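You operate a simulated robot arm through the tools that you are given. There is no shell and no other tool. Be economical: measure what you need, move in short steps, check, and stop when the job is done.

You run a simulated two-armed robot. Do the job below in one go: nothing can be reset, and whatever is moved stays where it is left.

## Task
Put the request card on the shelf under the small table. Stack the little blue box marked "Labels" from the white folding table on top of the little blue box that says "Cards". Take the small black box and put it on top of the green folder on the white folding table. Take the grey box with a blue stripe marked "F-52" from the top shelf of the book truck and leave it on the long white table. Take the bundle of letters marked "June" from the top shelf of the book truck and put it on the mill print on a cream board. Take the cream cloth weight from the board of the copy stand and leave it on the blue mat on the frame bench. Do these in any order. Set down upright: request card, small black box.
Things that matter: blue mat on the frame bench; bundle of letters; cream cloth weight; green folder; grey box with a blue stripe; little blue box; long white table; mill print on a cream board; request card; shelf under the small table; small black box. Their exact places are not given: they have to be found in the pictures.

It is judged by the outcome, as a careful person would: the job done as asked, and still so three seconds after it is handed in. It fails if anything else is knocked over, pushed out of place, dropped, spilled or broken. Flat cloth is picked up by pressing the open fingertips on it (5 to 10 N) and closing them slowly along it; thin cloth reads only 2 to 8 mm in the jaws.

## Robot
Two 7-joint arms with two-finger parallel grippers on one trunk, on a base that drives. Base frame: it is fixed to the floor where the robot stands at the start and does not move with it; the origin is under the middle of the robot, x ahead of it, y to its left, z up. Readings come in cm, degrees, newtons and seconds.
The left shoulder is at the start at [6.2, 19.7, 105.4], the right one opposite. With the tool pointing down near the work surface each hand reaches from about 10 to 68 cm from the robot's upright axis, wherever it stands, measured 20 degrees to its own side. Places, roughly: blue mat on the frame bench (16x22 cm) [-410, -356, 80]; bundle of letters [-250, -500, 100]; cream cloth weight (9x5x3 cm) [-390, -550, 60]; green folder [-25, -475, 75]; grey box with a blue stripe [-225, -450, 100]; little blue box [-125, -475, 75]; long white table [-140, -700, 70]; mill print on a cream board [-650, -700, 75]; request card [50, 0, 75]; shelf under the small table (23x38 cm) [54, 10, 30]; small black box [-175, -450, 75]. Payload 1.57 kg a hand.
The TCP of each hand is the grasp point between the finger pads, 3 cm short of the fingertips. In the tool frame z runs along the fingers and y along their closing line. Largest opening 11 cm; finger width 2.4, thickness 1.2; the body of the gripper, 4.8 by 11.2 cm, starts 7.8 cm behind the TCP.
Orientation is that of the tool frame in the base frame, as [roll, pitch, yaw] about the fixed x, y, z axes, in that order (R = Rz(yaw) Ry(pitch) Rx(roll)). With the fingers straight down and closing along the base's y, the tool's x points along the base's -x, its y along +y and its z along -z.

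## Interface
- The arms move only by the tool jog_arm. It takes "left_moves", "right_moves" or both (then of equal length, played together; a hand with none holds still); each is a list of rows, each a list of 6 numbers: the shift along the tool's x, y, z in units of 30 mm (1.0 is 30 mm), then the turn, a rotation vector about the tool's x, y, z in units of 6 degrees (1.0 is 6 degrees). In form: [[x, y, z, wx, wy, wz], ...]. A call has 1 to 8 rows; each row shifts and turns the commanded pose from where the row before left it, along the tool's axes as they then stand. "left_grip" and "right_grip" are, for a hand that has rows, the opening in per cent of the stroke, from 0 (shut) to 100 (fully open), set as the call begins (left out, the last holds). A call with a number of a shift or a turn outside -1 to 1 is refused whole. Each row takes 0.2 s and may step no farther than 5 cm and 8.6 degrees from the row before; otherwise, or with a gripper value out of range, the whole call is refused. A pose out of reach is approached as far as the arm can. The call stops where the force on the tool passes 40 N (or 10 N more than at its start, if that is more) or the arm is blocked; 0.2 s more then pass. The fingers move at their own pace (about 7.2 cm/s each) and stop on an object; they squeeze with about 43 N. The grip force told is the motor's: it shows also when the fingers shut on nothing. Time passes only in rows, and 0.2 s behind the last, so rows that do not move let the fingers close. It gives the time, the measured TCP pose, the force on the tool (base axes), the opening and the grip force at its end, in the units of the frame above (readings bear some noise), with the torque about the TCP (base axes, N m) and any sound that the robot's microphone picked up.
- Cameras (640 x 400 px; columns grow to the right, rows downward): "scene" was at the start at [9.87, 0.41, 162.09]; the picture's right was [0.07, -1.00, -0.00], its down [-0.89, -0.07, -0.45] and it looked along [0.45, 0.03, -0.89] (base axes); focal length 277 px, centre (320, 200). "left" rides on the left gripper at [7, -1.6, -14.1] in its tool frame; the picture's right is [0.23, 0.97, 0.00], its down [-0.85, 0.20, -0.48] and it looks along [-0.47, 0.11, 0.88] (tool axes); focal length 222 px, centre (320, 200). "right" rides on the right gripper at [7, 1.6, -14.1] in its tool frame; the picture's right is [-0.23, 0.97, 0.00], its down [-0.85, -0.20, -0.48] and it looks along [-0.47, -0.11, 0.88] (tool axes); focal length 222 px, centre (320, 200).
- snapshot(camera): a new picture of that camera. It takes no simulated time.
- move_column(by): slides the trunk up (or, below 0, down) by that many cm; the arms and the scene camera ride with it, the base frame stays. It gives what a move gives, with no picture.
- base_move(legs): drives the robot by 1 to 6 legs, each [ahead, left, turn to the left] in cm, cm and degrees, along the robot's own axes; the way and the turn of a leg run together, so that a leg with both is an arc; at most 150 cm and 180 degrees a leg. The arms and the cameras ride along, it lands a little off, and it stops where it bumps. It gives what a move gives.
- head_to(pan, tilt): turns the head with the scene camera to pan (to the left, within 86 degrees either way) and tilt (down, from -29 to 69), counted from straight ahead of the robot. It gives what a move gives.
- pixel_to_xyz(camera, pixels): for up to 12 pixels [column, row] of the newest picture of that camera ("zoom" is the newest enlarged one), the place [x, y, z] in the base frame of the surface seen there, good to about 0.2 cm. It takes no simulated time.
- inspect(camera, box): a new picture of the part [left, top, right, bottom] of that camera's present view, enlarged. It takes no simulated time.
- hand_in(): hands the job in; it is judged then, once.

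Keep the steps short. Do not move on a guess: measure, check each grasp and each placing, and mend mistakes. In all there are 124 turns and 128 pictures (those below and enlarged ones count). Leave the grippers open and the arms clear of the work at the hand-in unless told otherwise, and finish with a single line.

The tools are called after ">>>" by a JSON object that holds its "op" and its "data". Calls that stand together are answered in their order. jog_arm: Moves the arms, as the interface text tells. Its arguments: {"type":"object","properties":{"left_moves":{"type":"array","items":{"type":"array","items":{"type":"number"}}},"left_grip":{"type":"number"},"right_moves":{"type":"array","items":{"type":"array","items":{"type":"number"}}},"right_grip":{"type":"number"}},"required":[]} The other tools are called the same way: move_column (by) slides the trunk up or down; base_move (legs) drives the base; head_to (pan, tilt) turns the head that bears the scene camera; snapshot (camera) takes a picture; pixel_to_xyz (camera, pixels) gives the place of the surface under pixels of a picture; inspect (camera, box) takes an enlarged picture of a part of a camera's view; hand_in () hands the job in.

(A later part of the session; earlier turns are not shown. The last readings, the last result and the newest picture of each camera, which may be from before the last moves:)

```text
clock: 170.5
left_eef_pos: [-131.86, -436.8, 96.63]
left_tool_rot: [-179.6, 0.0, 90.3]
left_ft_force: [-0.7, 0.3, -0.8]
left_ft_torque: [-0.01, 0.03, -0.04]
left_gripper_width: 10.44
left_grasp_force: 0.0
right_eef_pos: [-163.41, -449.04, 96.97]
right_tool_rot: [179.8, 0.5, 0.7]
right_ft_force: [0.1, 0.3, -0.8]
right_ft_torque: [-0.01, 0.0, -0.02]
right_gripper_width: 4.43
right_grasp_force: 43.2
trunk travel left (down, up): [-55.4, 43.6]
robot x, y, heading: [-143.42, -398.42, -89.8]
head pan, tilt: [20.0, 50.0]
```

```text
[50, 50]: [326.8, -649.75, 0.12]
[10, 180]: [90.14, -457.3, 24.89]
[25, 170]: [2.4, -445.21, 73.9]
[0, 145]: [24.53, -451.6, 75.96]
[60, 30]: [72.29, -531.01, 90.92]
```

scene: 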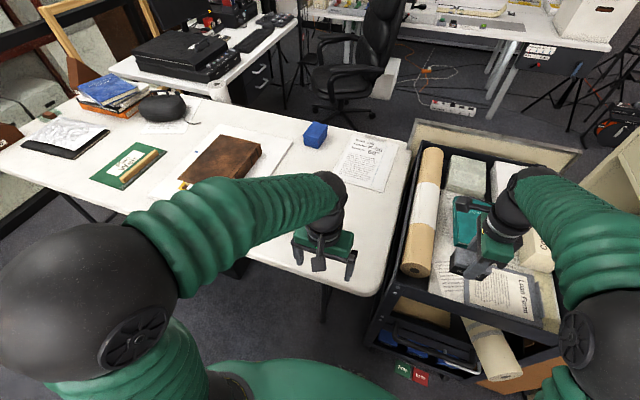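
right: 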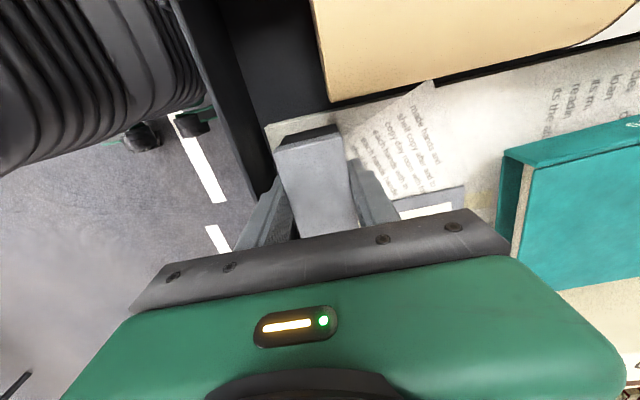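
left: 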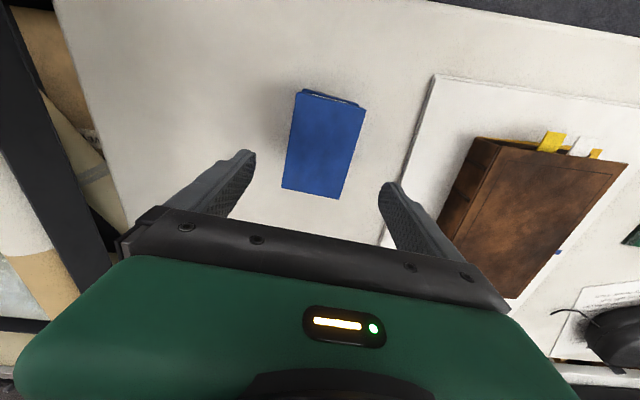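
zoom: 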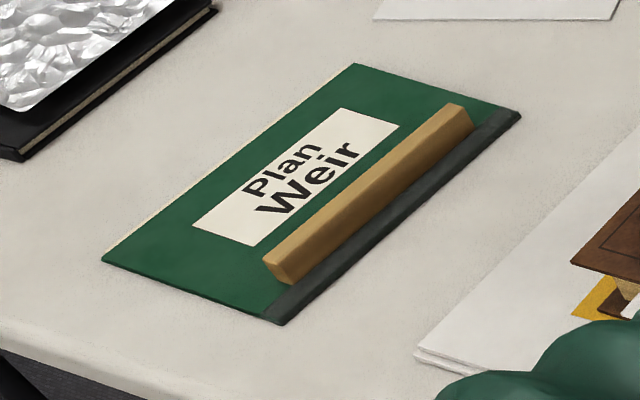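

The free green area is x -27 to -39, y -451 to -474, and the ruler lies beyond x -39.5. The target centre is (-32.5, -461). I'll slide the base left.

>>> {"op": "base_move", "data": {"legs": [[0, 121, 0]]}}

>>> {"op": "jog_arm", "data": {"right_moves": [[0, 1, 0, 0, 0, 0], [0, 1, 0, 0, 0, 0], [0, 1, 0, 0, 0, 0], [0, 1, 0, 0, 0, 0], [0, 0, 0, 0, 0, 0]]}}

>>> {"op": "head_to", "data": {"pan": 0, "tilt": 55}}

>>> {"op": "snapshot", "data": {"camera": "scene"}}

```text
clock: 176.7
left_eef_pos: [-10.48, -436.52, 96.7]
left_tool_rot: [-179.6, -0.1, 90.3]
left_ft_force: [-0.7, -0.3, -0.3]
left_ft_torque: [0.0, 0.01, -0.01]
left_gripper_width: 10.45
left_grasp_force: 0.0
right_eef_pos: [-42.0, -448.63, 97.15]
right_tool_rot: [179.8, 0.5, 0.7]
right_ft_force: [0.7, 0.5, -0.7]
right_ft_torque: [0.0, -0.01, 0.03]
right_gripper_width: 4.41
right_grasp_force: 42.8
trunk travel left (down, up): [-55.4, 43.6]
robot x, y, heading: [-22.09, -398.44, -89.8]
head pan, tilt: [20.0, 50.0]
```

```text
clock: 177.9
left_eef_pos: [-10.41, -436.21, 96.79]
left_tool_rot: [-179.7, 0.2, 90.3]
left_ft_force: [0.0, 0.6, -0.1]
left_ft_torque: [-0.01, -0.03, -0.01]
left_gripper_width: 10.44
left_grasp_force: 0.2
right_eef_pos: [-41.66, -460.57, 97.35]
right_tool_rot: [179.8, 0.5, 0.7]
right_ft_force: [-0.1, -0.4, -1.0]
right_ft_torque: [0.0, 0.02, 0.03]
right_gripper_width: 4.41
right_grasp_force: 43.1
trunk travel left (down, up): [-55.4, 43.6]
robot x, y, heading: [-22.58, -398.56, -89.9]
head pan, tilt: [20.0, 50.0]
```

```text
clock: 178.7
left_eef_pos: [-10.31, -436.29, 96.6]
left_tool_rot: [-179.6, 0.0, 90.3]
left_ft_force: [-0.2, 0.2, 0.8]
left_ft_torque: [0.03, 0.01, -0.01]
left_gripper_width: 10.43
left_grasp_force: 0.1
right_eef_pos: [-41.65, -460.52, 97.24]
right_tool_rot: [179.7, 0.5, 0.7]
right_ft_force: [-0.3, -0.8, -1.0]
right_ft_torque: [0.03, 0.02, -0.05]
right_gripper_width: 4.43
right_grasp_force: 42.7
trunk travel left (down, up): [-55.4, 43.6]
robot x, y, heading: [-22.01, -398.55, -90.1]
head pan, tilt: [0.0, 55.0]
```

```text
51 pictures are left
```

scene: 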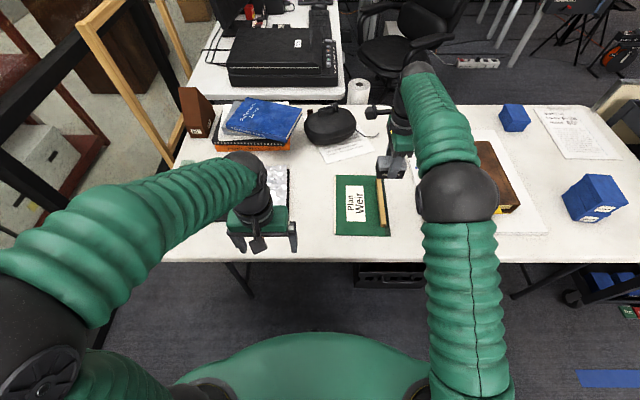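

>>> {"op": "jog_arm", "data": {"right_moves": [[1, 0, 0, 0, 0, 0], [1, 0, 0, 0, 0, 0], [1, 0.1, 0, 0, 0, 0], [0.05, 0, 1, 0, 0, 0], [0, 0, 1, 0, 0, 0], [0, 0, 1, 0, 0, 0], [0, 0, 0, 0, 0, 0]]}}

>>> {"op": "pixel_to_xyz", "data": {"camera": "scene", "pixels": [[338, 180], [375, 180], [338, 234], [378, 232], [379, 205], [356, 205]]}}

>>> {"op": "inspect", "data": {"camera": "scene", "box": [280, 130, 460, 260]}}

```text
clock: 180.3
left_eef_pos: [-10.24, -436.3, 96.7]
left_tool_rot: [-179.5, 0.1, 90.4]
left_ft_force: [-0.2, -0.1, -0.6]
left_ft_torque: [-0.01, 0.0, 0.04]
left_gripper_width: 10.46
left_grasp_force: 0.0
right_eef_pos: [-32.66, -460.85, 88.09]
right_tool_rot: [179.8, 0.5, 0.7]
right_ft_force: [0.1, 0.2, 0.0]
right_ft_torque: [-0.01, 0.0, 0.04]
right_gripper_width: 4.42
right_grasp_force: 43.0
trunk travel left (down, up): [-55.4, 43.6]
robot x, y, heading: [-21.97, -398.5, -89.7]
head pan, tilt: [0.0, 55.0]
```

```text
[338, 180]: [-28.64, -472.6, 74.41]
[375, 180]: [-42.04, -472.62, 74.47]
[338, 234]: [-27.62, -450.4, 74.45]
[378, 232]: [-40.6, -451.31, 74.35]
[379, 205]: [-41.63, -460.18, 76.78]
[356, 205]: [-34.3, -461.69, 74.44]
```

```text
3.08 times, centred on (370, 195) of scene
```

zoom: 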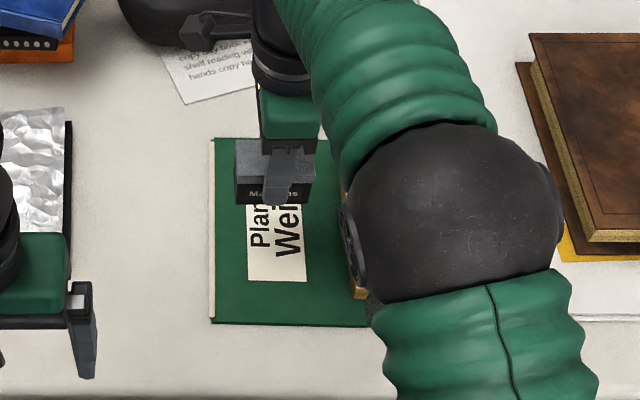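

Box is over the green area, clear of the ruler. I'll lower it.

>>> {"op": "jog_arm", "data": {"right_moves": [[-0.1, 0, 1, 0, 0, 0], [0, 0, 1, 0, 0, 0], [0, 0, 0.7, 0, 0, 0], [0, 0, 0.2, 0, 0, 0], [0, 0, 0, 0, 0, 0]]}}

>>> {"op": "jog_arm", "data": {"right_moves": [[0, 0, 0.06, 0, 0, 0], [0, 0, 0.06, 0, 0, 0], [0, 0, 0, 0, 0, 0]]}}

```text
clock: 181.5
left_eef_pos: [-10.31, -436.4, 96.62]
left_tool_rot: [-179.5, 0.0, 90.3]
left_ft_force: [0.1, 0.8, -0.5]
left_ft_torque: [0.01, 0.0, 0.0]
left_gripper_width: 10.45
left_grasp_force: 0.1
right_eef_pos: [-33.0, -460.85, 79.46]
right_tool_rot: [179.8, 0.5, 0.6]
right_ft_force: [0.1, -0.7, -0.9]
right_ft_torque: [0.0, -0.01, 0.01]
right_gripper_width: 4.44
right_grasp_force: 43.3
trunk travel left (down, up): [-55.4, 43.6]
robot x, y, heading: [-21.95, -398.32, -89.7]
head pan, tilt: [0.0, 55.0]
```

```text
clock: 182.3
left_eef_pos: [-10.26, -436.29, 96.75]
left_tool_rot: [-179.4, -0.1, 90.3]
left_ft_force: [0.3, -0.4, -0.2]
left_ft_torque: [-0.04, 0.0, 0.04]
left_gripper_width: 10.45
left_grasp_force: 0.0
right_eef_pos: [-33.06, -460.9, 79.08]
right_tool_rot: [179.9, 0.5, 0.8]
right_ft_force: [0.0, -0.2, -0.7]
right_ft_torque: [-0.02, 0.01, 0.02]
right_gripper_width: 4.43
right_grasp_force: 42.8
trunk travel left (down, up): [-55.4, 43.6]
robot x, y, heading: [-22.04, -398.41, -89.8]
head pan, tilt: [0.0, 55.0]
```

>>> {"op": "jog_arm", "data": {"right_moves": [[0, 0, 0.06, 0, 0, 0], [0, 0, 0, 0, 0, 0]]}}

```text
clock: 182.9
left_eef_pos: [-10.33, -436.24, 96.76]
left_tool_rot: [-179.4, 0.1, 90.2]
left_ft_force: [0.0, -0.3, 0.1]
left_ft_torque: [0.01, -0.03, -0.03]
left_gripper_width: 10.44
left_grasp_force: 0.0
right_eef_pos: [-33.02, -460.87, 78.89]
right_tool_rot: [179.8, 0.6, 0.7]
right_ft_force: [-0.1, 0.3, 8.2]
right_ft_torque: [0.18, -0.02, 0.0]
right_gripper_width: 4.42
right_grasp_force: 43.0
trunk travel left (down, up): [-55.4, 43.6]
robot x, y, heading: [-22.18, -398.31, -90.0]
head pan, tilt: [0.0, 55.0]
```

Contact at 8 N. I'll release and rise.

>>> {"op": "jog_arm", "data": {"right_moves": [[0, 0, 0, 0, 0, 0], [0, 0, 0, 0, 0, 0]], "right_grip": 75}}

>>> {"op": "jog_arm", "data": {"right_moves": [[0, 0, -1, 0, 0, 0], [0, 0, -1, 0, 0, 0], [0, 0, -1, 0, 0, 0], [0, 0, -1, 0, 0, 0], [0, 0, -1, 0, 0, 0], [0, 0, -1, 0, 0, 0], [0, -1, 0, 0, 0, 0], [0, -1, 0, 0, 0, 0]]}}

>>> {"op": "jog_arm", "data": {"right_moves": [[0, -1, 0, 0, 0, 0], [0, -1, 0, 0, 0, 0], [-1, -1, 0, 0, 0, 0], [-1, -1, 0, 0, 0, 0], [-1, 0, 0, 0, 0, 0]]}}

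>>> {"op": "snapshot", "data": {"camera": "scene"}}

```text
clock: 183.5
left_eef_pos: [-10.16, -436.16, 96.77]
left_tool_rot: [-179.5, 0.1, 90.3]
left_ft_force: [0.2, 0.5, -0.9]
left_ft_torque: [-0.01, -0.03, 0.01]
left_gripper_width: 10.48
left_grasp_force: 0.0
right_eef_pos: [-33.14, -460.9, 78.98]
right_tool_rot: [179.9, 0.5, 0.7]
right_ft_force: [0.4, -0.1, 0.3]
right_ft_torque: [0.03, 0.0, 0.01]
right_gripper_width: 8.25
right_grasp_force: 0.0
trunk travel left (down, up): [-55.4, 43.6]
robot x, y, heading: [-22.22, -398.28, -90.0]
head pan, tilt: [0.0, 55.0]
```

```text
clock: 185.3
left_eef_pos: [-10.21, -436.14, 96.78]
left_tool_rot: [-179.5, 0.1, 90.3]
left_ft_force: [1.4, 0.3, 0.1]
left_ft_torque: [0.0, -0.04, -0.02]
left_gripper_width: 10.41
left_grasp_force: 0.1
right_eef_pos: [-32.86, -454.78, 96.92]
right_tool_rot: [179.7, 0.5, 0.8]
right_ft_force: [-0.6, 0.5, -0.7]
right_ft_torque: [0.01, 0.04, 0.0]
right_gripper_width: 8.25
right_grasp_force: 0.1
trunk travel left (down, up): [-55.4, 43.6]
robot x, y, heading: [-21.95, -398.37, -89.7]
head pan, tilt: [0.0, 55.0]
```

```text
clock: 186.5
left_eef_pos: [-10.38, -436.39, 96.74]
left_tool_rot: [-179.6, 0.0, 90.3]
left_ft_force: [0.6, 0.2, -0.3]
left_ft_torque: [0.02, 0.0, -0.01]
left_gripper_width: 10.46
left_grasp_force: 0.1
right_eef_pos: [-42.25, -442.97, 96.79]
right_tool_rot: [179.9, 0.5, 0.6]
right_ft_force: [0.4, -0.1, -0.5]
right_ft_torque: [-0.04, 0.03, 0.01]
right_gripper_width: 8.24
right_grasp_force: 0.1
trunk travel left (down, up): [-55.4, 43.6]
robot x, y, heading: [-22.63, -398.6, -90.1]
head pan, tilt: [0.0, 55.0]
```

```text
49 pictures are left
```

scene: 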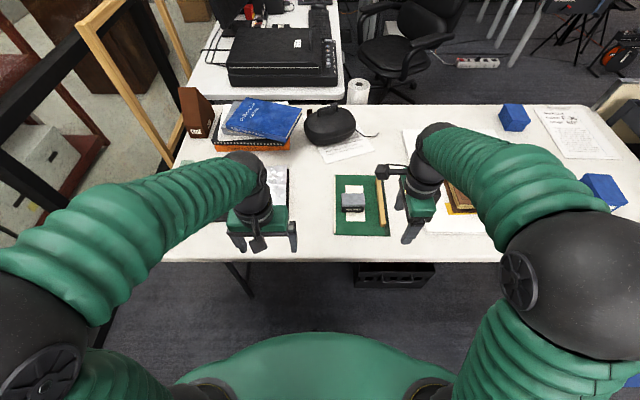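

Three jobs are done: the Map Pins box is on the green folder. Next I turn the right hand back, raise the trunk and drive round to the west side of the book truck.

>>> {"op": "jog_arm", "data": {"right_moves": [[0, -1, 0, 0, 0, -1], [0, -1, 0, 0, 0, -1], [0, 0, 0, 0, 0, -1], [0, 0, 0, 0, 0, -1], [0, 0, 0, 0, 0, -1], [0, 0, 0, 0, 0, -1], [0, 0, 0, 0, 0, -1], [0, 0, 0, 0, 0, -1]], "right_grip": 100}}

>>> {"op": "jog_arm", "data": {"right_moves": [[0, 0, 0, 0, 0, -1], [0, 0, 0, 0, 0, -1], [0, 0, 0, 0, 0, -1], [0, 0, 0, 0, 0, -1], [0, 0, 0, 0, 0, -1], [0, 0, 0, 0, 0, -1], [0, 0, 0, 0, 0, -1]]}}

>>> {"op": "move_column", "data": {"by": 25}}

>>> {"op": "base_move", "data": {"legs": [[6, 0, 0], [0, -150, 0], [0, -150, 0], [0, -12, 0]]}}

>>> {"op": "head_to", "data": {"pan": 15, "tilt": 40}}

>>> {"op": "snapshot", "data": {"camera": "scene"}}

```text
clock: 188.3
left_eef_pos: [-10.19, -436.3, 96.83]
left_tool_rot: [-179.5, 0.1, 90.3]
left_ft_force: [-0.3, -0.9, 0.2]
left_ft_torque: [0.02, 0.0, 0.03]
left_gripper_width: 10.45
left_grasp_force: 0.1
right_eef_pos: [-42.53, -437.01, 96.8]
right_tool_rot: [-179.8, 0.4, 48.7]
right_ft_force: [0.5, 0.0, 0.0]
right_ft_torque: [0.03, -0.05, 0.01]
right_gripper_width: 10.99
right_grasp_force: 0.0
trunk travel left (down, up): [-55.4, 43.6]
robot x, y, heading: [-22.35, -398.13, -89.8]
head pan, tilt: [0.0, 55.0]
```

```text
clock: 189.9
left_eef_pos: [-10.28, -436.2, 96.75]
left_tool_rot: [-179.6, 0.0, 90.3]
left_ft_force: [0.3, -0.3, 0.0]
left_ft_torque: [-0.03, -0.02, 0.0]
left_gripper_width: 10.45
left_grasp_force: 0.0
right_eef_pos: [-42.51, -436.94, 96.76]
right_tool_rot: [-179.5, 0.2, 90.8]
right_ft_force: [-0.5, 0.2, -0.5]
right_ft_torque: [-0.02, 0.01, 0.01]
right_gripper_width: 11.0
right_grasp_force: 0.0
trunk travel left (down, up): [-55.4, 43.6]
robot x, y, heading: [-21.94, -398.34, -89.4]
head pan, tilt: [0.0, 55.0]
```

```text
clock: 192.5
left_eef_pos: [-10.38, -436.37, 121.73]
left_tool_rot: [-179.6, -0.1, 90.3]
left_ft_force: [-0.8, -0.8, 0.0]
left_ft_torque: [0.0, 0.0, 0.02]
left_gripper_width: 10.47
left_grasp_force: 0.1
right_eef_pos: [-42.49, -437.06, 121.77]
right_tool_rot: [-179.5, 0.1, 90.7]
right_ft_force: [-0.3, 0.2, 0.2]
right_ft_torque: [0.04, -0.05, 0.0]
right_gripper_width: 11.0
right_grasp_force: 0.1
trunk travel left (down, up): [-80.4, 18.6]
robot x, y, heading: [-22.15, -398.3, -89.8]
head pan, tilt: [0.0, 55.0]
```

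```text
clock: 208.4
left_eef_pos: [-320.62, -440.63, 121.31]
left_tool_rot: [-178.0, 0.0, 89.4]
left_ft_force: [-0.2, 0.0, -0.2]
left_ft_torque: [-0.01, 0.01, 0.02]
left_gripper_width: 10.47
left_grasp_force: 0.1
right_eef_pos: [-352.71, -440.52, 122.38]
right_tool_rot: [-177.7, 0.2, 90.0]
right_ft_force: [0.3, -0.4, -0.6]
right_ft_torque: [-0.04, -0.02, 0.04]
right_gripper_width: 11.0
right_grasp_force: 0.0
trunk travel left (down, up): [-80.4, 18.6]
robot x, y, heading: [-335.12, -402.46, -90.8]
head pan, tilt: [0.0, 55.0]
```

```text
clock: 209.2
left_eef_pos: [-321.83, -440.45, 121.59]
left_tool_rot: [-178.9, 0.1, 89.5]
left_ft_force: [0.6, 0.2, -0.2]
left_ft_torque: [-0.01, 0.07, 0.03]
left_gripper_width: 10.46
left_grasp_force: 0.1
right_eef_pos: [-354.07, -440.57, 122.07]
right_tool_rot: [-178.7, 0.4, 90.1]
right_ft_force: [0.1, -0.5, -0.2]
right_ft_torque: [0.02, 0.02, 0.03]
right_gripper_width: 11.0
right_grasp_force: 0.1
trunk travel left (down, up): [-80.4, 18.6]
robot x, y, heading: [-334.72, -402.46, -90.6]
head pan, tilt: [15.0, 40.0]
```

```text
48 pictures are left
```

scene: 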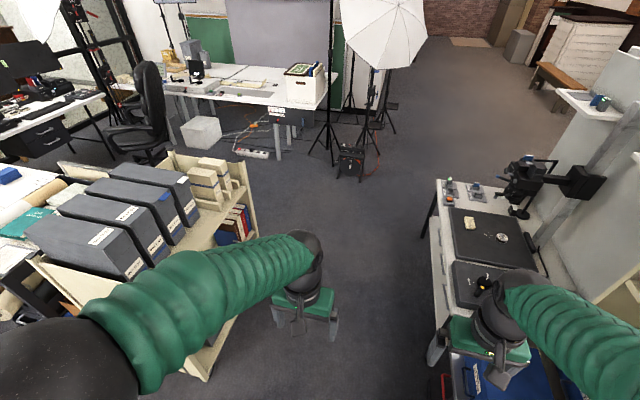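

Now the boxes' west ends and two cream bundles are visible. Zooming in.

>>> {"op": "inspect", "data": {"camera": "scene", "box": [20, 140, 260, 290]}}

>>> {"op": "inspect", "data": {"camera": "scene", "box": [110, 150, 250, 250]}}

```text
2.67 times, centred on (140, 215) of scene
```

zoom: 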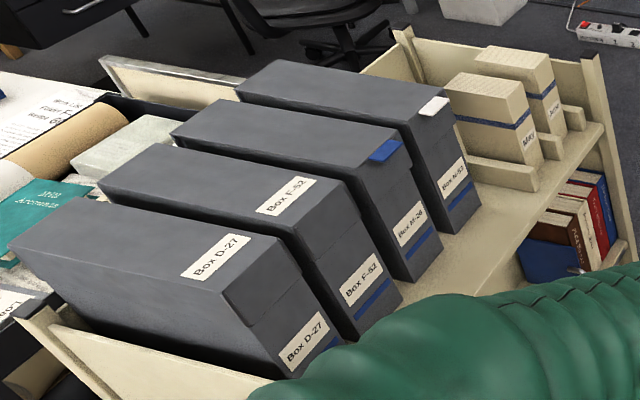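

```text
4.00 times, centred on (180, 200) of scene
```

zoom: 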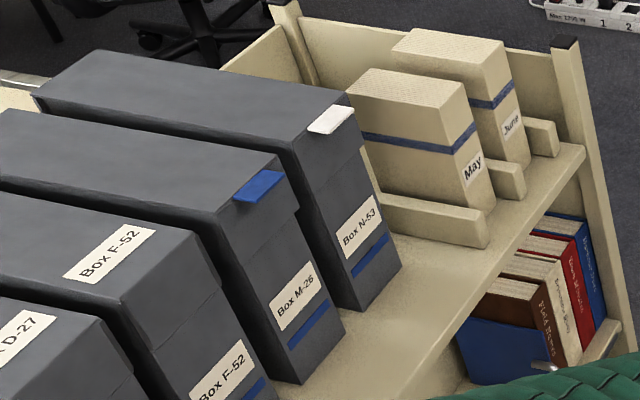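

F-52 is the second box from the front; "June" is the farthest bundle. I'll turn left to face the truck's open west side and slide alongside.

>>> {"op": "base_move", "data": {"legs": [[0, 0, 90.5], [0, -75, 0]]}}

>>> {"op": "head_to", "data": {"pan": 0, "tilt": 50}}

>>> {"op": "snapshot", "data": {"camera": "scene"}}

```text
clock: 217.1
left_eef_pos: [-297.39, -464.99, 121.7]
left_tool_rot: [-179.3, 0.1, -179.7]
left_ft_force: [-0.2, -0.3, 0.2]
left_ft_torque: [-0.03, 0.0, -0.02]
left_gripper_width: 10.44
left_grasp_force: 0.0
right_eef_pos: [-296.78, -497.07, 122.05]
right_tool_rot: [-179.2, 0.2, -179.4]
right_ft_force: [0.1, 0.8, -0.9]
right_ft_torque: [-0.07, 0.01, -0.01]
right_gripper_width: 11.0
right_grasp_force: 0.1
trunk travel left (down, up): [-80.4, 18.6]
robot x, y, heading: [-335.33, -477.02, 0.0]
head pan, tilt: [15.0, 40.0]
```

```text
clock: 217.9
left_eef_pos: [-297.38, -465.18, 121.79]
left_tool_rot: [-179.6, 0.2, -179.8]
left_ft_force: [-0.3, 0.3, -0.1]
left_ft_torque: [0.01, 0.02, 0.02]
left_gripper_width: 10.48
left_grasp_force: 0.0
right_eef_pos: [-296.84, -497.46, 121.87]
right_tool_rot: [-179.4, 0.4, -179.2]
right_ft_force: [0.1, -0.7, -0.1]
right_ft_torque: [0.02, -0.06, 0.01]
right_gripper_width: 11.0
right_grasp_force: 0.1
trunk travel left (down, up): [-80.4, 18.6]
robot x, y, heading: [-335.07, -477.1, -0.1]
head pan, tilt: [0.0, 50.0]
```

```text
45 pictures are left
```

scene: 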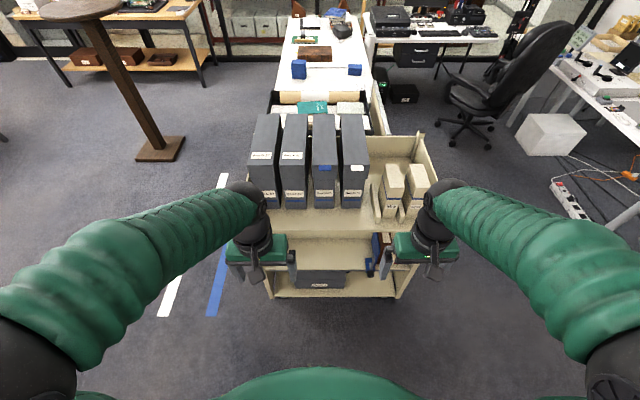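

>>> {"op": "inspect", "data": {"camera": "scene", "box": [240, 100, 440, 225]}}

>>> {"op": "pixel_to_xyz", "data": {"camera": "zoom", "pixels": [[130, 200], [215, 205], [205, 60], [155, 55], [145, 325], [215, 335], [104, 200], [232, 205], [340, 215], [118, 250], [175, 345], [260, 350]]}}

>>> {"op": "pixel_to_xyz", "data": {"camera": "zoom", "pixels": [[540, 290], [600, 275], [570, 215], [525, 220], [545, 360], [600, 350], [455, 290], [520, 285], [480, 215], [440, 375], [620, 350], [530, 385]]}}

```text
3.20 times, centred on (340, 162) of scene
```

zoom: 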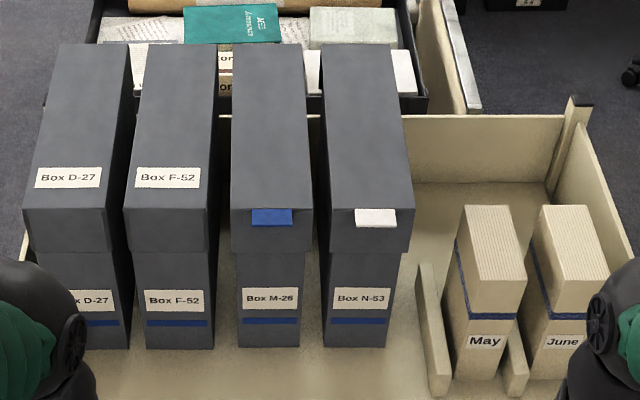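

```text
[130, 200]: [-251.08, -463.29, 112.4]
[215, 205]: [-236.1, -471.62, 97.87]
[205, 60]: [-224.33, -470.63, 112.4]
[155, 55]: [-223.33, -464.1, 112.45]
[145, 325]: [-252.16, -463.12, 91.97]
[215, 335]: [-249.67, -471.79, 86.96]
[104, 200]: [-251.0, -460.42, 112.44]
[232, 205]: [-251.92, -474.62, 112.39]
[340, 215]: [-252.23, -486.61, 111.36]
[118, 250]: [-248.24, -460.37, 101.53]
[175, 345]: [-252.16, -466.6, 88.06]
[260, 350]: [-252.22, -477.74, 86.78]
```

```text
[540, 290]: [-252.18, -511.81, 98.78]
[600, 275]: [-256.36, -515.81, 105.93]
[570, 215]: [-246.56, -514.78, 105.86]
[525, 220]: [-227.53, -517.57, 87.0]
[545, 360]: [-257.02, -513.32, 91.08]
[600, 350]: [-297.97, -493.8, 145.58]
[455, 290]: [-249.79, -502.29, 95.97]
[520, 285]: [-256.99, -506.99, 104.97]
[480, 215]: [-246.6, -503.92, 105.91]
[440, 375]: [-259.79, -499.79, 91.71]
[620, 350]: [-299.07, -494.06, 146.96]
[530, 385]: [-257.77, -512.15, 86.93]
```

F-52 measures: west end x -252, about y -462.5 to -472, top z 112.45. June: around x -252, y -511 to -517, top 105.9. I'll drive closer with hands above them.

>>> {"op": "base_move", "data": {"legs": [[37, 0, 0]]}}

>>> {"op": "snapshot", "data": {"camera": "left"}}

>>> {"op": "snapshot", "data": {"camera": "right"}}

```text
clock: 220.2
left_eef_pos: [-260.8, -465.58, 121.81]
left_tool_rot: [-179.6, 0.2, -179.9]
left_ft_force: [0.0, 0.8, 0.4]
left_ft_torque: [0.0, 0.01, 0.03]
left_gripper_width: 10.48
left_grasp_force: 0.1
right_eef_pos: [-260.42, -497.81, 121.95]
right_tool_rot: [-179.5, 0.5, -179.3]
right_ft_force: [-0.2, -0.8, 0.3]
right_ft_torque: [-0.01, 0.03, -0.01]
right_gripper_width: 10.98
right_grasp_force: 0.0
trunk travel left (down, up): [-80.4, 18.6]
robot x, y, heading: [-298.23, -477.03, -0.2]
head pan, tilt: [0.0, 50.0]
```

```text
43 pictures are left
```

left: 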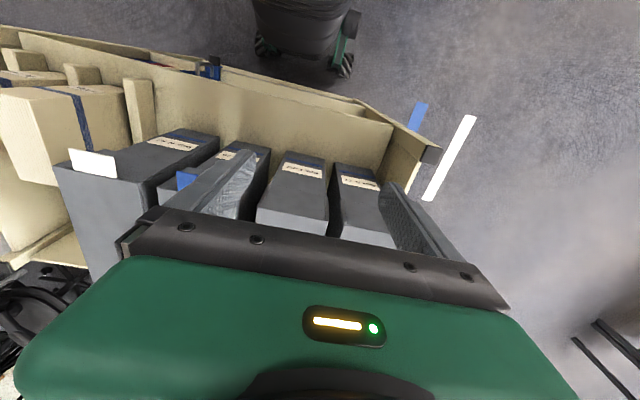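

```text
42 pictures are left
```

right: 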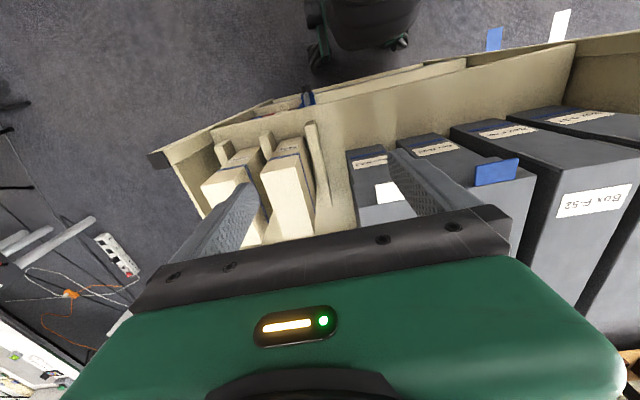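

>>> {"op": "pixel_to_xyz", "data": {"camera": "left", "pixels": [[262, 207], [322, 219], [346, 228], [262, 214], [324, 228], [300, 215], [275, 165], [318, 178]]}}

>>> {"op": "pixel_to_xyz", "data": {"camera": "right", "pixels": [[205, 185], [250, 190], [222, 160], [262, 165], [264, 175], [310, 185], [240, 210], [215, 210], [545, 190], [635, 150], [285, 200], [232, 180]]}}

>>> {"op": "inspect", "data": {"camera": "right", "box": [170, 110, 350, 250]}}

```text
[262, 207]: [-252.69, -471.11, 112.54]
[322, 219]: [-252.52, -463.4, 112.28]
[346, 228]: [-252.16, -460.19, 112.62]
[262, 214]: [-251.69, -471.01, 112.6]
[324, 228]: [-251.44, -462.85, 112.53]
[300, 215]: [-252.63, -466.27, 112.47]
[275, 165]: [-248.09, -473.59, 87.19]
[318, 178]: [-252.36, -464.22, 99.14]
```

```text
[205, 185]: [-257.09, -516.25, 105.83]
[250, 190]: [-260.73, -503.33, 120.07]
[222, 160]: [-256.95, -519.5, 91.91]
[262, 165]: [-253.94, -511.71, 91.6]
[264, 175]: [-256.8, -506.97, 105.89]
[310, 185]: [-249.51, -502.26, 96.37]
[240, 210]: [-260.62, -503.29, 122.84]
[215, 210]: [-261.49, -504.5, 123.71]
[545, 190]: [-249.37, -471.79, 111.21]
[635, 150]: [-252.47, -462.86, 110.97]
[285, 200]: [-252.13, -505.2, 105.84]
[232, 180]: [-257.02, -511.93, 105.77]
```

```text
2.86 times, centred on (260, 180) of right
```

zoom: 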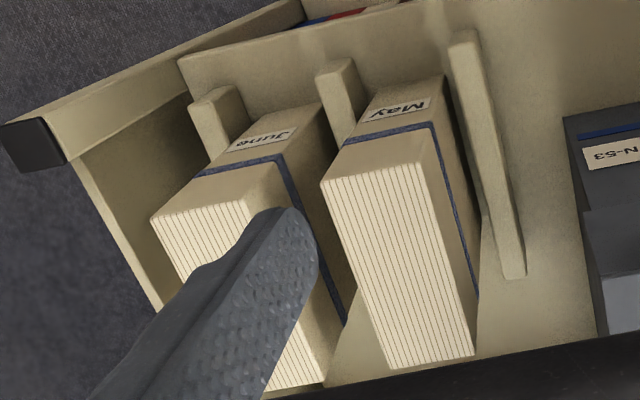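

>>> {"op": "pixel_to_xyz", "data": {"camera": "zoom", "pixels": [[388, 362], [472, 350], [322, 188], [416, 164], [155, 218], [247, 205], [285, 380], [320, 378], [195, 105], [330, 75], [170, 225], [310, 250]]}}

```text
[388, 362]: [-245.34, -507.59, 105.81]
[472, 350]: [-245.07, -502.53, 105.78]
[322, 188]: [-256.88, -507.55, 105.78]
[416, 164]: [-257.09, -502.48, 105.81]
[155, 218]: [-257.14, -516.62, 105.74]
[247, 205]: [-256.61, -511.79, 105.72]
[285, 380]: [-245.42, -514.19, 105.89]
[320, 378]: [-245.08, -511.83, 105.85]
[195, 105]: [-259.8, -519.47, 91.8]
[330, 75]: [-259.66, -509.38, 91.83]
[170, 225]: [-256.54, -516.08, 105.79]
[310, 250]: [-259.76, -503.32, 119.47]
```

Box F-52: lid y -462.8 to -471.4, centre (-237.3, -467.1). June: centre (-251.1, -514.2), 5.2 thick, top 105.8. Moving both hands above their targets with pre-set openings.

>>> {"op": "jog_arm", "data": {"left_moves": [[-0.97, -0.4, 0, 0, 0, 0], [-0.98, 0, 0, 0, 0, 0], [-0.98, 0, 0, 0, 0, 0], [-0.98, 0, 0, 0, 0, 0], [-0.98, 0, 0, 0, 0, 0], [-0.98, 0, 0, 0, 0, 0], [-0.98, 0, 0, 0, 0, 0], [-0.98, 0, 0, 0, 0, 0]], "right_moves": [[-0.38, -0.68, 0, 0, 0, 0], [-0.39, -0.68, 0, 0, 0, 0], [-0.39, -0.68, 0, 0, 0, 0], [-0.39, -0.68, 0, 0, 0, 0], [-0.39, -0.68, 0, 0, 0, 0], [-0.39, -0.68, 0, 0, 0, 0], [-0.39, -0.68, 0, 0, 0, 0], [-0.39, -0.68, 0, 0, 0, 0]], "left_grip": 90, "right_grip": 76}}

>>> {"op": "snapshot", "data": {"camera": "left"}}

>>> {"op": "snapshot", "data": {"camera": "right"}}

```text
clock: 222.0
left_eef_pos: [-236.68, -466.94, 121.58]
left_tool_rot: [-179.6, -0.1, -179.9]
left_ft_force: [-0.4, -0.7, 0.0]
left_ft_torque: [0.01, 0.03, 0.0]
left_gripper_width: 9.89
left_grasp_force: 0.1
right_eef_pos: [-250.3, -514.13, 121.88]
right_tool_rot: [-179.6, 0.2, -179.3]
right_ft_force: [0.0, -0.4, 0.1]
right_ft_torque: [-0.02, 0.01, -0.02]
right_gripper_width: 8.34
right_grasp_force: 0.1
trunk travel left (down, up): [-80.4, 18.6]
robot x, y, heading: [-298.43, -477.35, 0.0]
head pan, tilt: [0.0, 50.0]
```

```text
40 pictures are left
```

left: 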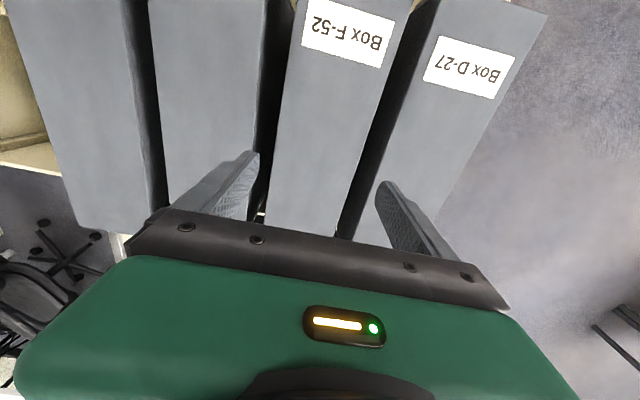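

```text
39 pictures are left
```

right: 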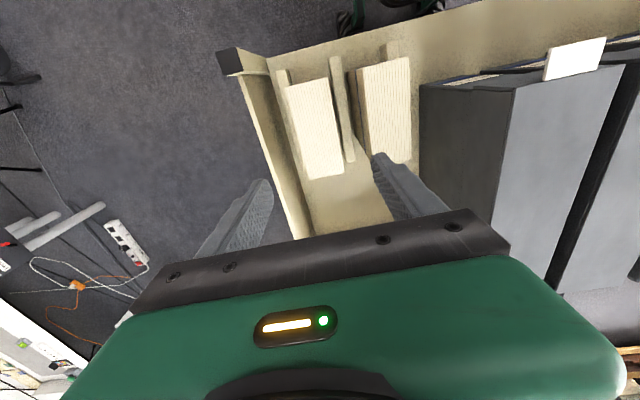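

>>> {"op": "pixel_to_xyz", "data": {"camera": "left", "pixels": [[271, 190], [350, 190], [275, 150], [362, 150], [285, 90], [262, 150], [388, 110], [300, 230], [330, 237]]}}

>>> {"op": "pixel_to_xyz", "data": {"camera": "right", "pixels": [[290, 92], [325, 80], [308, 178], [343, 170], [310, 130], [360, 75], [255, 110], [275, 180]]}}

```text
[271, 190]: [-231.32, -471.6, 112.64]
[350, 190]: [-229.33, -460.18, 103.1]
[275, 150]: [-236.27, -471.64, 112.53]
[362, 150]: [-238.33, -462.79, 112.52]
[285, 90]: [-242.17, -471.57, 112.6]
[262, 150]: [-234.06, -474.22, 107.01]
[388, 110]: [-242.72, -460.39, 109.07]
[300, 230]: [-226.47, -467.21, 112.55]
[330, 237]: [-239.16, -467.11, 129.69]
```

```text
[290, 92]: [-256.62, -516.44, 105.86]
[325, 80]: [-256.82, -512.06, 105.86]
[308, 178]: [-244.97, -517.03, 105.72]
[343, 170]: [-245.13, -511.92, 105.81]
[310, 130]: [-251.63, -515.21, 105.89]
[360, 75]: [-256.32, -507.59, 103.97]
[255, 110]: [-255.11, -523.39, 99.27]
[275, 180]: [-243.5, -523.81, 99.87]
```

Both aligned within 0.3 cm. I'll apply small corrections and descend.

>>> {"op": "jog_arm", "data": {"left_moves": [[0.1, -0.07, 0, 0, 0, 0], [0, 0, 0.8, 0, 0, 0], [0, 0, 0.8, 0, 0, 0], [0, 0, 0.8, 0, 0, 0], [0, 0, 0.8, 0, 0, 0], [0, 0, 0.8, 0, 0, 0], [0, 0, 0.8, 0, 0, 0], [0, 0, 0, 0, 0, 0]], "right_moves": [[0.23, -0.08, 0, 0, 0, 0], [0, 0, 1, 0, 0, 0], [0, 0, 1, 0, 0, 0], [0, 0, 1, 0, 0, 0], [0, 0, 1, 0, 0, 0], [0, 0, 1, 0, 0, 0], [0, 0, 1, 0, 0, 0], [0, 0, 0.5, 0, 0, 0]]}}

>>> {"op": "jog_arm", "data": {"left_moves": [[0, 0, 0, 0, 0, 0], [0, 0, 0, 0, 0, 0], [0, 0, 0, 0, 0, 0]], "right_moves": [[0, 0, 0, 0, 0, 0], [0, 0, 0, 0, 0, 0], [0, 0, 0, 0, 0, 0]], "left_grip": 50, "right_grip": 25}}

```text
clock: 223.8
left_eef_pos: [-237.39, -467.1, 107.54]
left_tool_rot: [-179.7, 0.0, -179.9]
left_ft_force: [0.9, 0.6, 0.5]
left_ft_torque: [-0.01, 0.0, -0.03]
left_gripper_width: 9.92
left_grasp_force: 0.0
right_eef_pos: [-251.08, -514.44, 102.5]
right_tool_rot: [-179.4, 0.2, -179.3]
right_ft_force: [-0.1, 0.4, 0.8]
right_ft_torque: [0.01, 0.0, 0.02]
right_gripper_width: 8.38
right_grasp_force: 0.1
trunk travel left (down, up): [-80.4, 18.6]
robot x, y, heading: [-298.41, -477.31, -0.1]
head pan, tilt: [0.0, 50.0]
```

```text
clock: 224.6
left_eef_pos: [-237.26, -467.11, 107.53]
left_tool_rot: [-179.6, 0.2, -179.9]
left_ft_force: [-0.7, -3.0, 1.8]
left_ft_torque: [-0.3, -0.37, -0.28]
left_gripper_width: 9.19
left_grasp_force: 42.6
right_eef_pos: [-251.19, -514.41, 102.58]
right_tool_rot: [-179.6, 0.4, -179.4]
right_ft_force: [0.4, 2.0, 0.5]
right_ft_torque: [0.46, -0.01, -0.01]
right_gripper_width: 5.38
right_grasp_force: 42.8
trunk travel left (down, up): [-80.4, 18.6]
robot x, y, heading: [-298.61, -477.0, -0.2]
head pan, tilt: [0.0, 50.0]
```

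Both gripped (9.2 cm and 5.4 cm). I'll lift with the trunk.

>>> {"op": "move_column", "data": {"by": 2}}

>>> {"op": "move_column", "data": {"by": 8}}

>>> {"op": "snapshot", "data": {"camera": "scene"}}

```text
clock: 225.3
left_eef_pos: [-237.32, -467.0, 109.53]
left_tool_rot: [-179.7, 0.0, -179.9]
left_ft_force: [0.3, -0.6, -8.4]
left_ft_torque: [-0.03, 0.04, 0.03]
left_gripper_width: 9.22
left_grasp_force: 43.5
right_eef_pos: [-251.16, -514.46, 104.57]
right_tool_rot: [-179.6, 0.3, -179.3]
right_ft_force: [0.3, -0.2, -4.1]
right_ft_torque: [-0.01, -0.02, 0.0]
right_gripper_width: 5.38
right_grasp_force: 42.6
trunk travel left (down, up): [-82.4, 16.6]
robot x, y, heading: [-297.92, -477.33, -0.1]
head pan, tilt: [0.0, 50.0]
```

```text
clock: 226.5
left_eef_pos: [-237.29, -467.1, 117.37]
left_tool_rot: [-179.7, 0.0, -179.9]
left_ft_force: [-0.4, 0.5, -8.8]
left_ft_torque: [0.05, 0.08, -0.03]
left_gripper_width: 9.2
left_grasp_force: 42.8
right_eef_pos: [-250.98, -514.49, 112.48]
right_tool_rot: [-179.5, 0.3, -179.4]
right_ft_force: [-0.1, -0.1, -4.3]
right_ft_torque: [0.01, -0.01, 0.02]
right_gripper_width: 5.39
right_grasp_force: 42.6
trunk travel left (down, up): [-90.4, 8.6]
robot x, y, heading: [-298.67, -477.33, -0.2]
head pan, tilt: [0.0, 50.0]
```

```text
38 pictures are left
```

scene: 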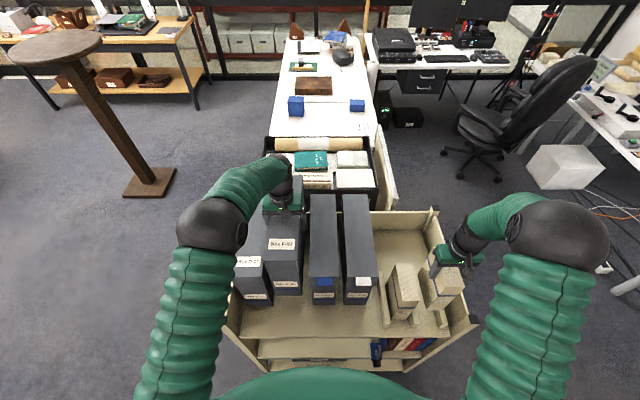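

Both lifted (about 0.9 kg and 0.4 kg). I'll pull straight back out of the truck, then draw both hands in.

>>> {"op": "base_move", "data": {"legs": [[-33, 0, 0]]}}

>>> {"op": "jog_arm", "data": {"left_moves": [[1, 0, 0, 0, 0, 0], [1, 0, 0, 0, 0, 0], [1, 0, 0, 0, 0, 0], [0, 0, 0, 0, 0, 0]], "right_moves": [[0, 1, 0, 0, 0, 0], [0, 1, 0, 0, 0, 0], [0, 1, 0, 0, 0, 0], [0, 1, 0, 0, 0, 0]]}}

>>> {"op": "head_to", "data": {"pan": -60, "tilt": 35}}

>>> {"op": "snapshot", "data": {"camera": "scene"}}

```text
clock: 228.7
left_eef_pos: [-270.17, -467.0, 117.15]
left_tool_rot: [-179.8, -0.2, -179.9]
left_ft_force: [1.0, 0.2, -9.3]
left_ft_torque: [0.02, 0.06, -0.02]
left_gripper_width: 9.2
left_grasp_force: 43.5
right_eef_pos: [-284.07, -514.44, 112.35]
right_tool_rot: [-179.5, 0.2, -179.3]
right_ft_force: [-0.3, 0.0, -3.8]
right_ft_torque: [-0.02, 0.03, 0.04]
right_gripper_width: 5.38
right_grasp_force: 43.0
trunk travel left (down, up): [-90.4, 8.6]
robot x, y, heading: [-332.21, -477.35, -0.1]
head pan, tilt: [0.0, 50.0]
```

```text
clock: 229.7
left_eef_pos: [-279.93, -466.89, 117.58]
left_tool_rot: [-179.6, 0.1, -179.9]
left_ft_force: [0.5, -0.8, -8.3]
left_ft_torque: [0.03, 0.07, 0.04]
left_gripper_width: 9.19
left_grasp_force: 43.2
right_eef_pos: [-284.72, -502.23, 112.42]
right_tool_rot: [-179.4, 0.3, -179.4]
right_ft_force: [0.5, -0.4, -3.4]
right_ft_torque: [-0.03, 0.0, 0.0]
right_gripper_width: 5.37
right_grasp_force: 42.9
trunk travel left (down, up): [-90.4, 8.6]
robot x, y, heading: [-331.75, -477.34, 0.1]
head pan, tilt: [0.0, 50.0]
```

```text
clock: 231.0
left_eef_pos: [-279.8, -466.97, 117.61]
left_tool_rot: [-179.6, 0.1, 179.9]
left_ft_force: [-0.1, 0.8, -8.2]
left_ft_torque: [0.03, 0.09, -0.05]
left_gripper_width: 9.18
left_grasp_force: 42.9
right_eef_pos: [-284.7, -502.49, 112.43]
right_tool_rot: [-179.4, 0.4, -179.4]
right_ft_force: [-0.1, 0.0, -4.1]
right_ft_torque: [0.01, -0.01, -0.02]
right_gripper_width: 5.36
right_grasp_force: 43.3
trunk travel left (down, up): [-90.4, 8.6]
robot x, y, heading: [-331.54, -477.27, -0.3]
head pan, tilt: [-60.0, 35.0]
```

```text
37 pictures are left
```

scene: 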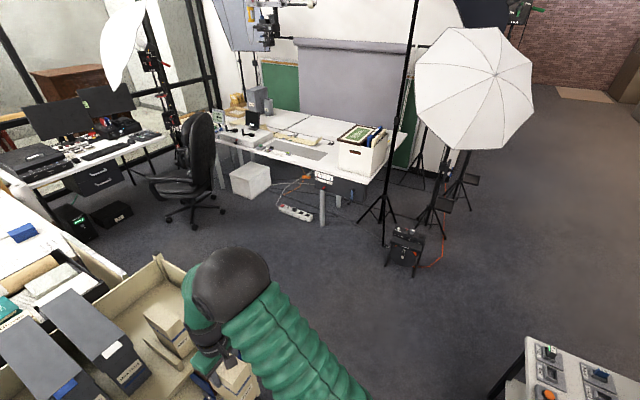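

>>> {"op": "inspect", "data": {"camera": "scene", "box": [200, 80, 440, 280]}}

>>> {"op": "pixel_to_xyz", "data": {"camera": "scene", "pixels": [[320, 174], [368, 178], [225, 142], [300, 215], [320, 222], [385, 240], [400, 265], [440, 235], [530, 345], [290, 152], [395, 180], [250, 190]]}}

```text
2.00 times, centred on (320, 180) of scene
```

zoom: 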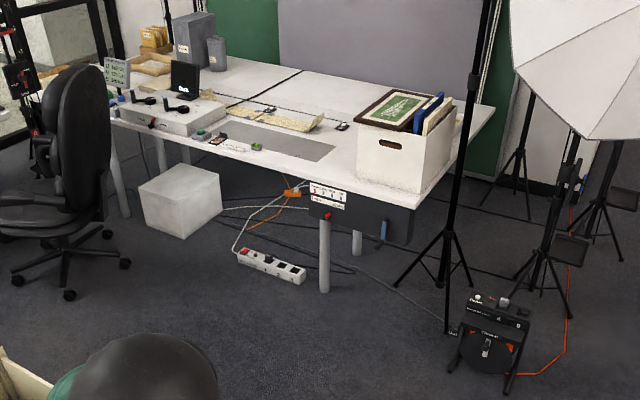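

```text
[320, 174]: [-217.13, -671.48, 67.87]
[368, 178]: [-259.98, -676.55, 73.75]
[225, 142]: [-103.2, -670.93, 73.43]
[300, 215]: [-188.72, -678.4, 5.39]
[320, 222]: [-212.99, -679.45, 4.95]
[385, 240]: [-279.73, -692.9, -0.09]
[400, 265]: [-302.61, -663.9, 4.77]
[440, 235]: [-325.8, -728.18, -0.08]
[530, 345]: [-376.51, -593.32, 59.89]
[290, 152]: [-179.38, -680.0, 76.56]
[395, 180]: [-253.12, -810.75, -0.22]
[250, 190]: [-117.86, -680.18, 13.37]
```

The table's top z is about 73.7 with its front edge at y -671; the spot left of the crate (x about -205 to -218) looks free. I'll draw the June hand back further, turn right and drive down the aisle to it.

>>> {"op": "jog_arm", "data": {"right_moves": [[1, 0, 0, 0, 0, 0], [1, 0, 0, 0, 0, 0], [1, 0, 0, 0, 0, 0]]}}

>>> {"op": "base_move", "data": {"legs": [[-4, 0, 0], [0, 0, -90], [105, 0, 0], [0, 104, 0]]}}

>>> {"op": "head_to", "data": {"pan": 10, "tilt": 40}}

>>> {"op": "snapshot", "data": {"camera": "scene"}}

```text
clock: 231.8
left_eef_pos: [-280.04, -467.05, 117.59]
left_tool_rot: [-179.8, 0.2, -179.9]
left_ft_force: [0.2, -0.6, -8.0]
left_ft_torque: [0.03, 0.06, 0.0]
left_gripper_width: 9.17
left_grasp_force: 42.9
right_eef_pos: [-293.75, -502.63, 112.5]
right_tool_rot: [-179.5, 0.6, -179.4]
right_ft_force: [0.3, 0.1, -4.5]
right_ft_torque: [0.02, 0.0, -0.01]
right_gripper_width: 5.35
right_grasp_force: 42.6
trunk travel left (down, up): [-90.4, 8.6]
robot x, y, heading: [-331.94, -477.33, -0.1]
head pan, tilt: [-60.0, 35.0]
```

```text
clock: 246.4
left_eef_pos: [-222.28, -635.27, 117.55]
left_tool_rot: [-179.7, 0.1, 90.0]
left_ft_force: [0.1, 0.3, -9.5]
left_ft_torque: [0.1, -0.01, 0.01]
left_gripper_width: 9.19
left_grasp_force: 43.0
right_eef_pos: [-257.76, -621.34, 112.45]
right_tool_rot: [-179.6, 0.3, 90.5]
right_ft_force: [-0.5, -0.1, -4.7]
right_ft_torque: [0.03, -0.02, 0.01]
right_gripper_width: 5.35
right_grasp_force: 43.2
trunk travel left (down, up): [-90.4, 8.6]
robot x, y, heading: [-232.3, -583.38, -90.5]
head pan, tilt: [-60.0, 35.0]
```

```text
clock: 247.9
left_eef_pos: [-222.0, -635.2, 117.49]
left_tool_rot: [-179.5, 0.2, 90.0]
left_ft_force: [0.6, -0.2, -8.7]
left_ft_torque: [0.1, 0.02, 0.0]
left_gripper_width: 9.19
left_grasp_force: 43.0
right_eef_pos: [-257.53, -621.25, 112.49]
right_tool_rot: [-179.5, 0.5, 90.6]
right_ft_force: [0.4, 0.7, -5.1]
right_ft_torque: [-0.02, 0.02, 0.0]
right_gripper_width: 5.35
right_grasp_force: 43.0
trunk travel left (down, up): [-90.4, 8.6]
robot x, y, heading: [-232.19, -583.32, -89.9]
head pan, tilt: [10.0, 40.0]
```

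```text
35 pictures are left
```

scene: 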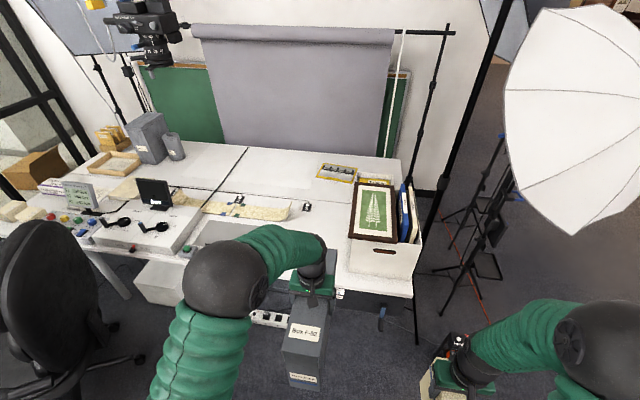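

>>> {"op": "pixel_to_xyz", "data": {"camera": "scene", "pixels": [[338, 240], [336, 270], [340, 205], [345, 270], [305, 207], [285, 208], [235, 235], [350, 235], [290, 180], [240, 150], [337, 290], [220, 215]]}}

>>> {"op": "inspect", "data": {"camera": "scene", "box": [180, 140, 440, 310]}}

```text
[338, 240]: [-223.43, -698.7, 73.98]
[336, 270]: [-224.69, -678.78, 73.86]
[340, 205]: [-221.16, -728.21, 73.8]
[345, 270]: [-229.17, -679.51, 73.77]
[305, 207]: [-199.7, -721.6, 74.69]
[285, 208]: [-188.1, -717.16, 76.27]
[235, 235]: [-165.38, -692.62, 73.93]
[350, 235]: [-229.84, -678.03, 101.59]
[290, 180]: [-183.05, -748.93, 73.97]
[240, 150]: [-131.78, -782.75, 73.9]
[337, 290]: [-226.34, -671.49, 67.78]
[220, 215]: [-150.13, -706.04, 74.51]
```

```text
2.35 times, centred on (310, 225) of scene
```

zoom: 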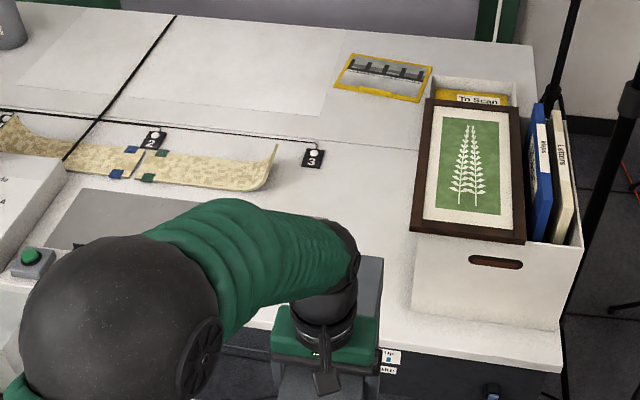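

Free white space lies between the grey panel and the crate (crate from x -229). The target box centre is (-217, -693). I'll draw June back, extend the box hand, and drive up.

>>> {"op": "jog_arm", "data": {"left_moves": [[-1, 0, 0, 0, 0, 0], [-1, 0, 0, 0, 0, 0], [-1, 0, 0, 0, 0, 0], [0, 0, 0, 0, 0, 0]], "right_moves": [[1, 0, 0, 0, 0, 0], [1, 0, 0, 0, 0, 0], [1, 0, 0, 0, 0, 0], [1, 0, 0, 0, 0, 0]]}}

>>> {"op": "base_move", "data": {"legs": [[0, 5, 0], [47, 0, 0]]}}

>>> {"op": "head_to", "data": {"pan": 5, "tilt": 60}}

>>> {"op": "snapshot", "data": {"camera": "scene"}}

>>> {"op": "snapshot", "data": {"camera": "left"}}

```text
clock: 248.9
left_eef_pos: [-222.12, -644.03, 117.6]
left_tool_rot: [-179.6, 0.2, 89.9]
left_ft_force: [-1.2, -0.4, -8.7]
left_ft_torque: [0.07, -0.01, 0.01]
left_gripper_width: 9.21
left_grasp_force: 42.9
right_eef_pos: [-258.48, -613.11, 111.85]
right_tool_rot: [-179.5, 0.4, 90.5]
right_ft_force: [0.0, 0.0, -3.7]
right_ft_torque: [0.04, 0.01, 0.0]
right_gripper_width: 5.39
right_grasp_force: 43.1
right hand out of reach, approached as far as the arm can: row 3, 4
trunk travel left (down, up): [-90.4, 8.6]
robot x, y, heading: [-232.36, -583.51, -90.2]
head pan, tilt: [10.0, 40.0]
```

```text
clock: 252.2
left_eef_pos: [-215.55, -691.31, 117.68]
left_tool_rot: [-178.9, 0.4, 90.1]
left_ft_force: [1.3, -0.3, -8.4]
left_ft_torque: [0.07, -0.03, 0.01]
left_gripper_width: 9.19
left_grasp_force: 42.5
right_eef_pos: [-251.78, -660.16, 112.36]
right_tool_rot: [-178.7, 0.5, 90.6]
right_ft_force: [0.4, -0.8, -5.0]
right_ft_torque: [-0.01, 0.0, -0.02]
right_gripper_width: 5.37
right_grasp_force: 42.7
trunk travel left (down, up): [-90.4, 8.6]
robot x, y, heading: [-227.3, -630.6, -90.3]
head pan, tilt: [10.0, 40.0]
```

```text
clock: 253.0
left_eef_pos: [-215.87, -691.32, 117.6]
left_tool_rot: [-179.4, 0.3, 90.1]
left_ft_force: [1.0, 0.1, -8.8]
left_ft_torque: [0.07, -0.05, 0.02]
left_gripper_width: 9.19
left_grasp_force: 42.9
right_eef_pos: [-252.31, -660.24, 112.2]
right_tool_rot: [-179.1, 0.6, 90.7]
right_ft_force: [0.1, -0.1, -5.4]
right_ft_torque: [0.01, 0.0, 0.01]
right_gripper_width: 5.39
right_grasp_force: 42.7
trunk travel left (down, up): [-90.4, 8.6]
robot x, y, heading: [-226.69, -630.89, -90.3]
head pan, tilt: [5.0, 60.0]
```

```text
33 pictures are left
```

scene: 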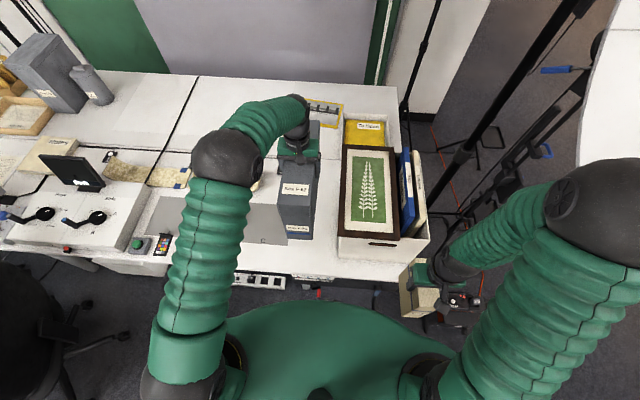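

```text
32 pictures are left
```

left: 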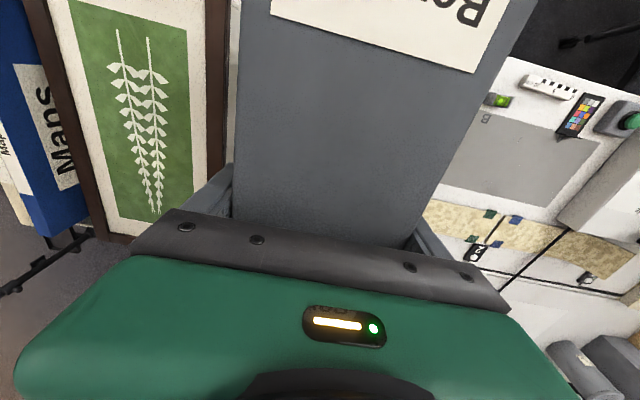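

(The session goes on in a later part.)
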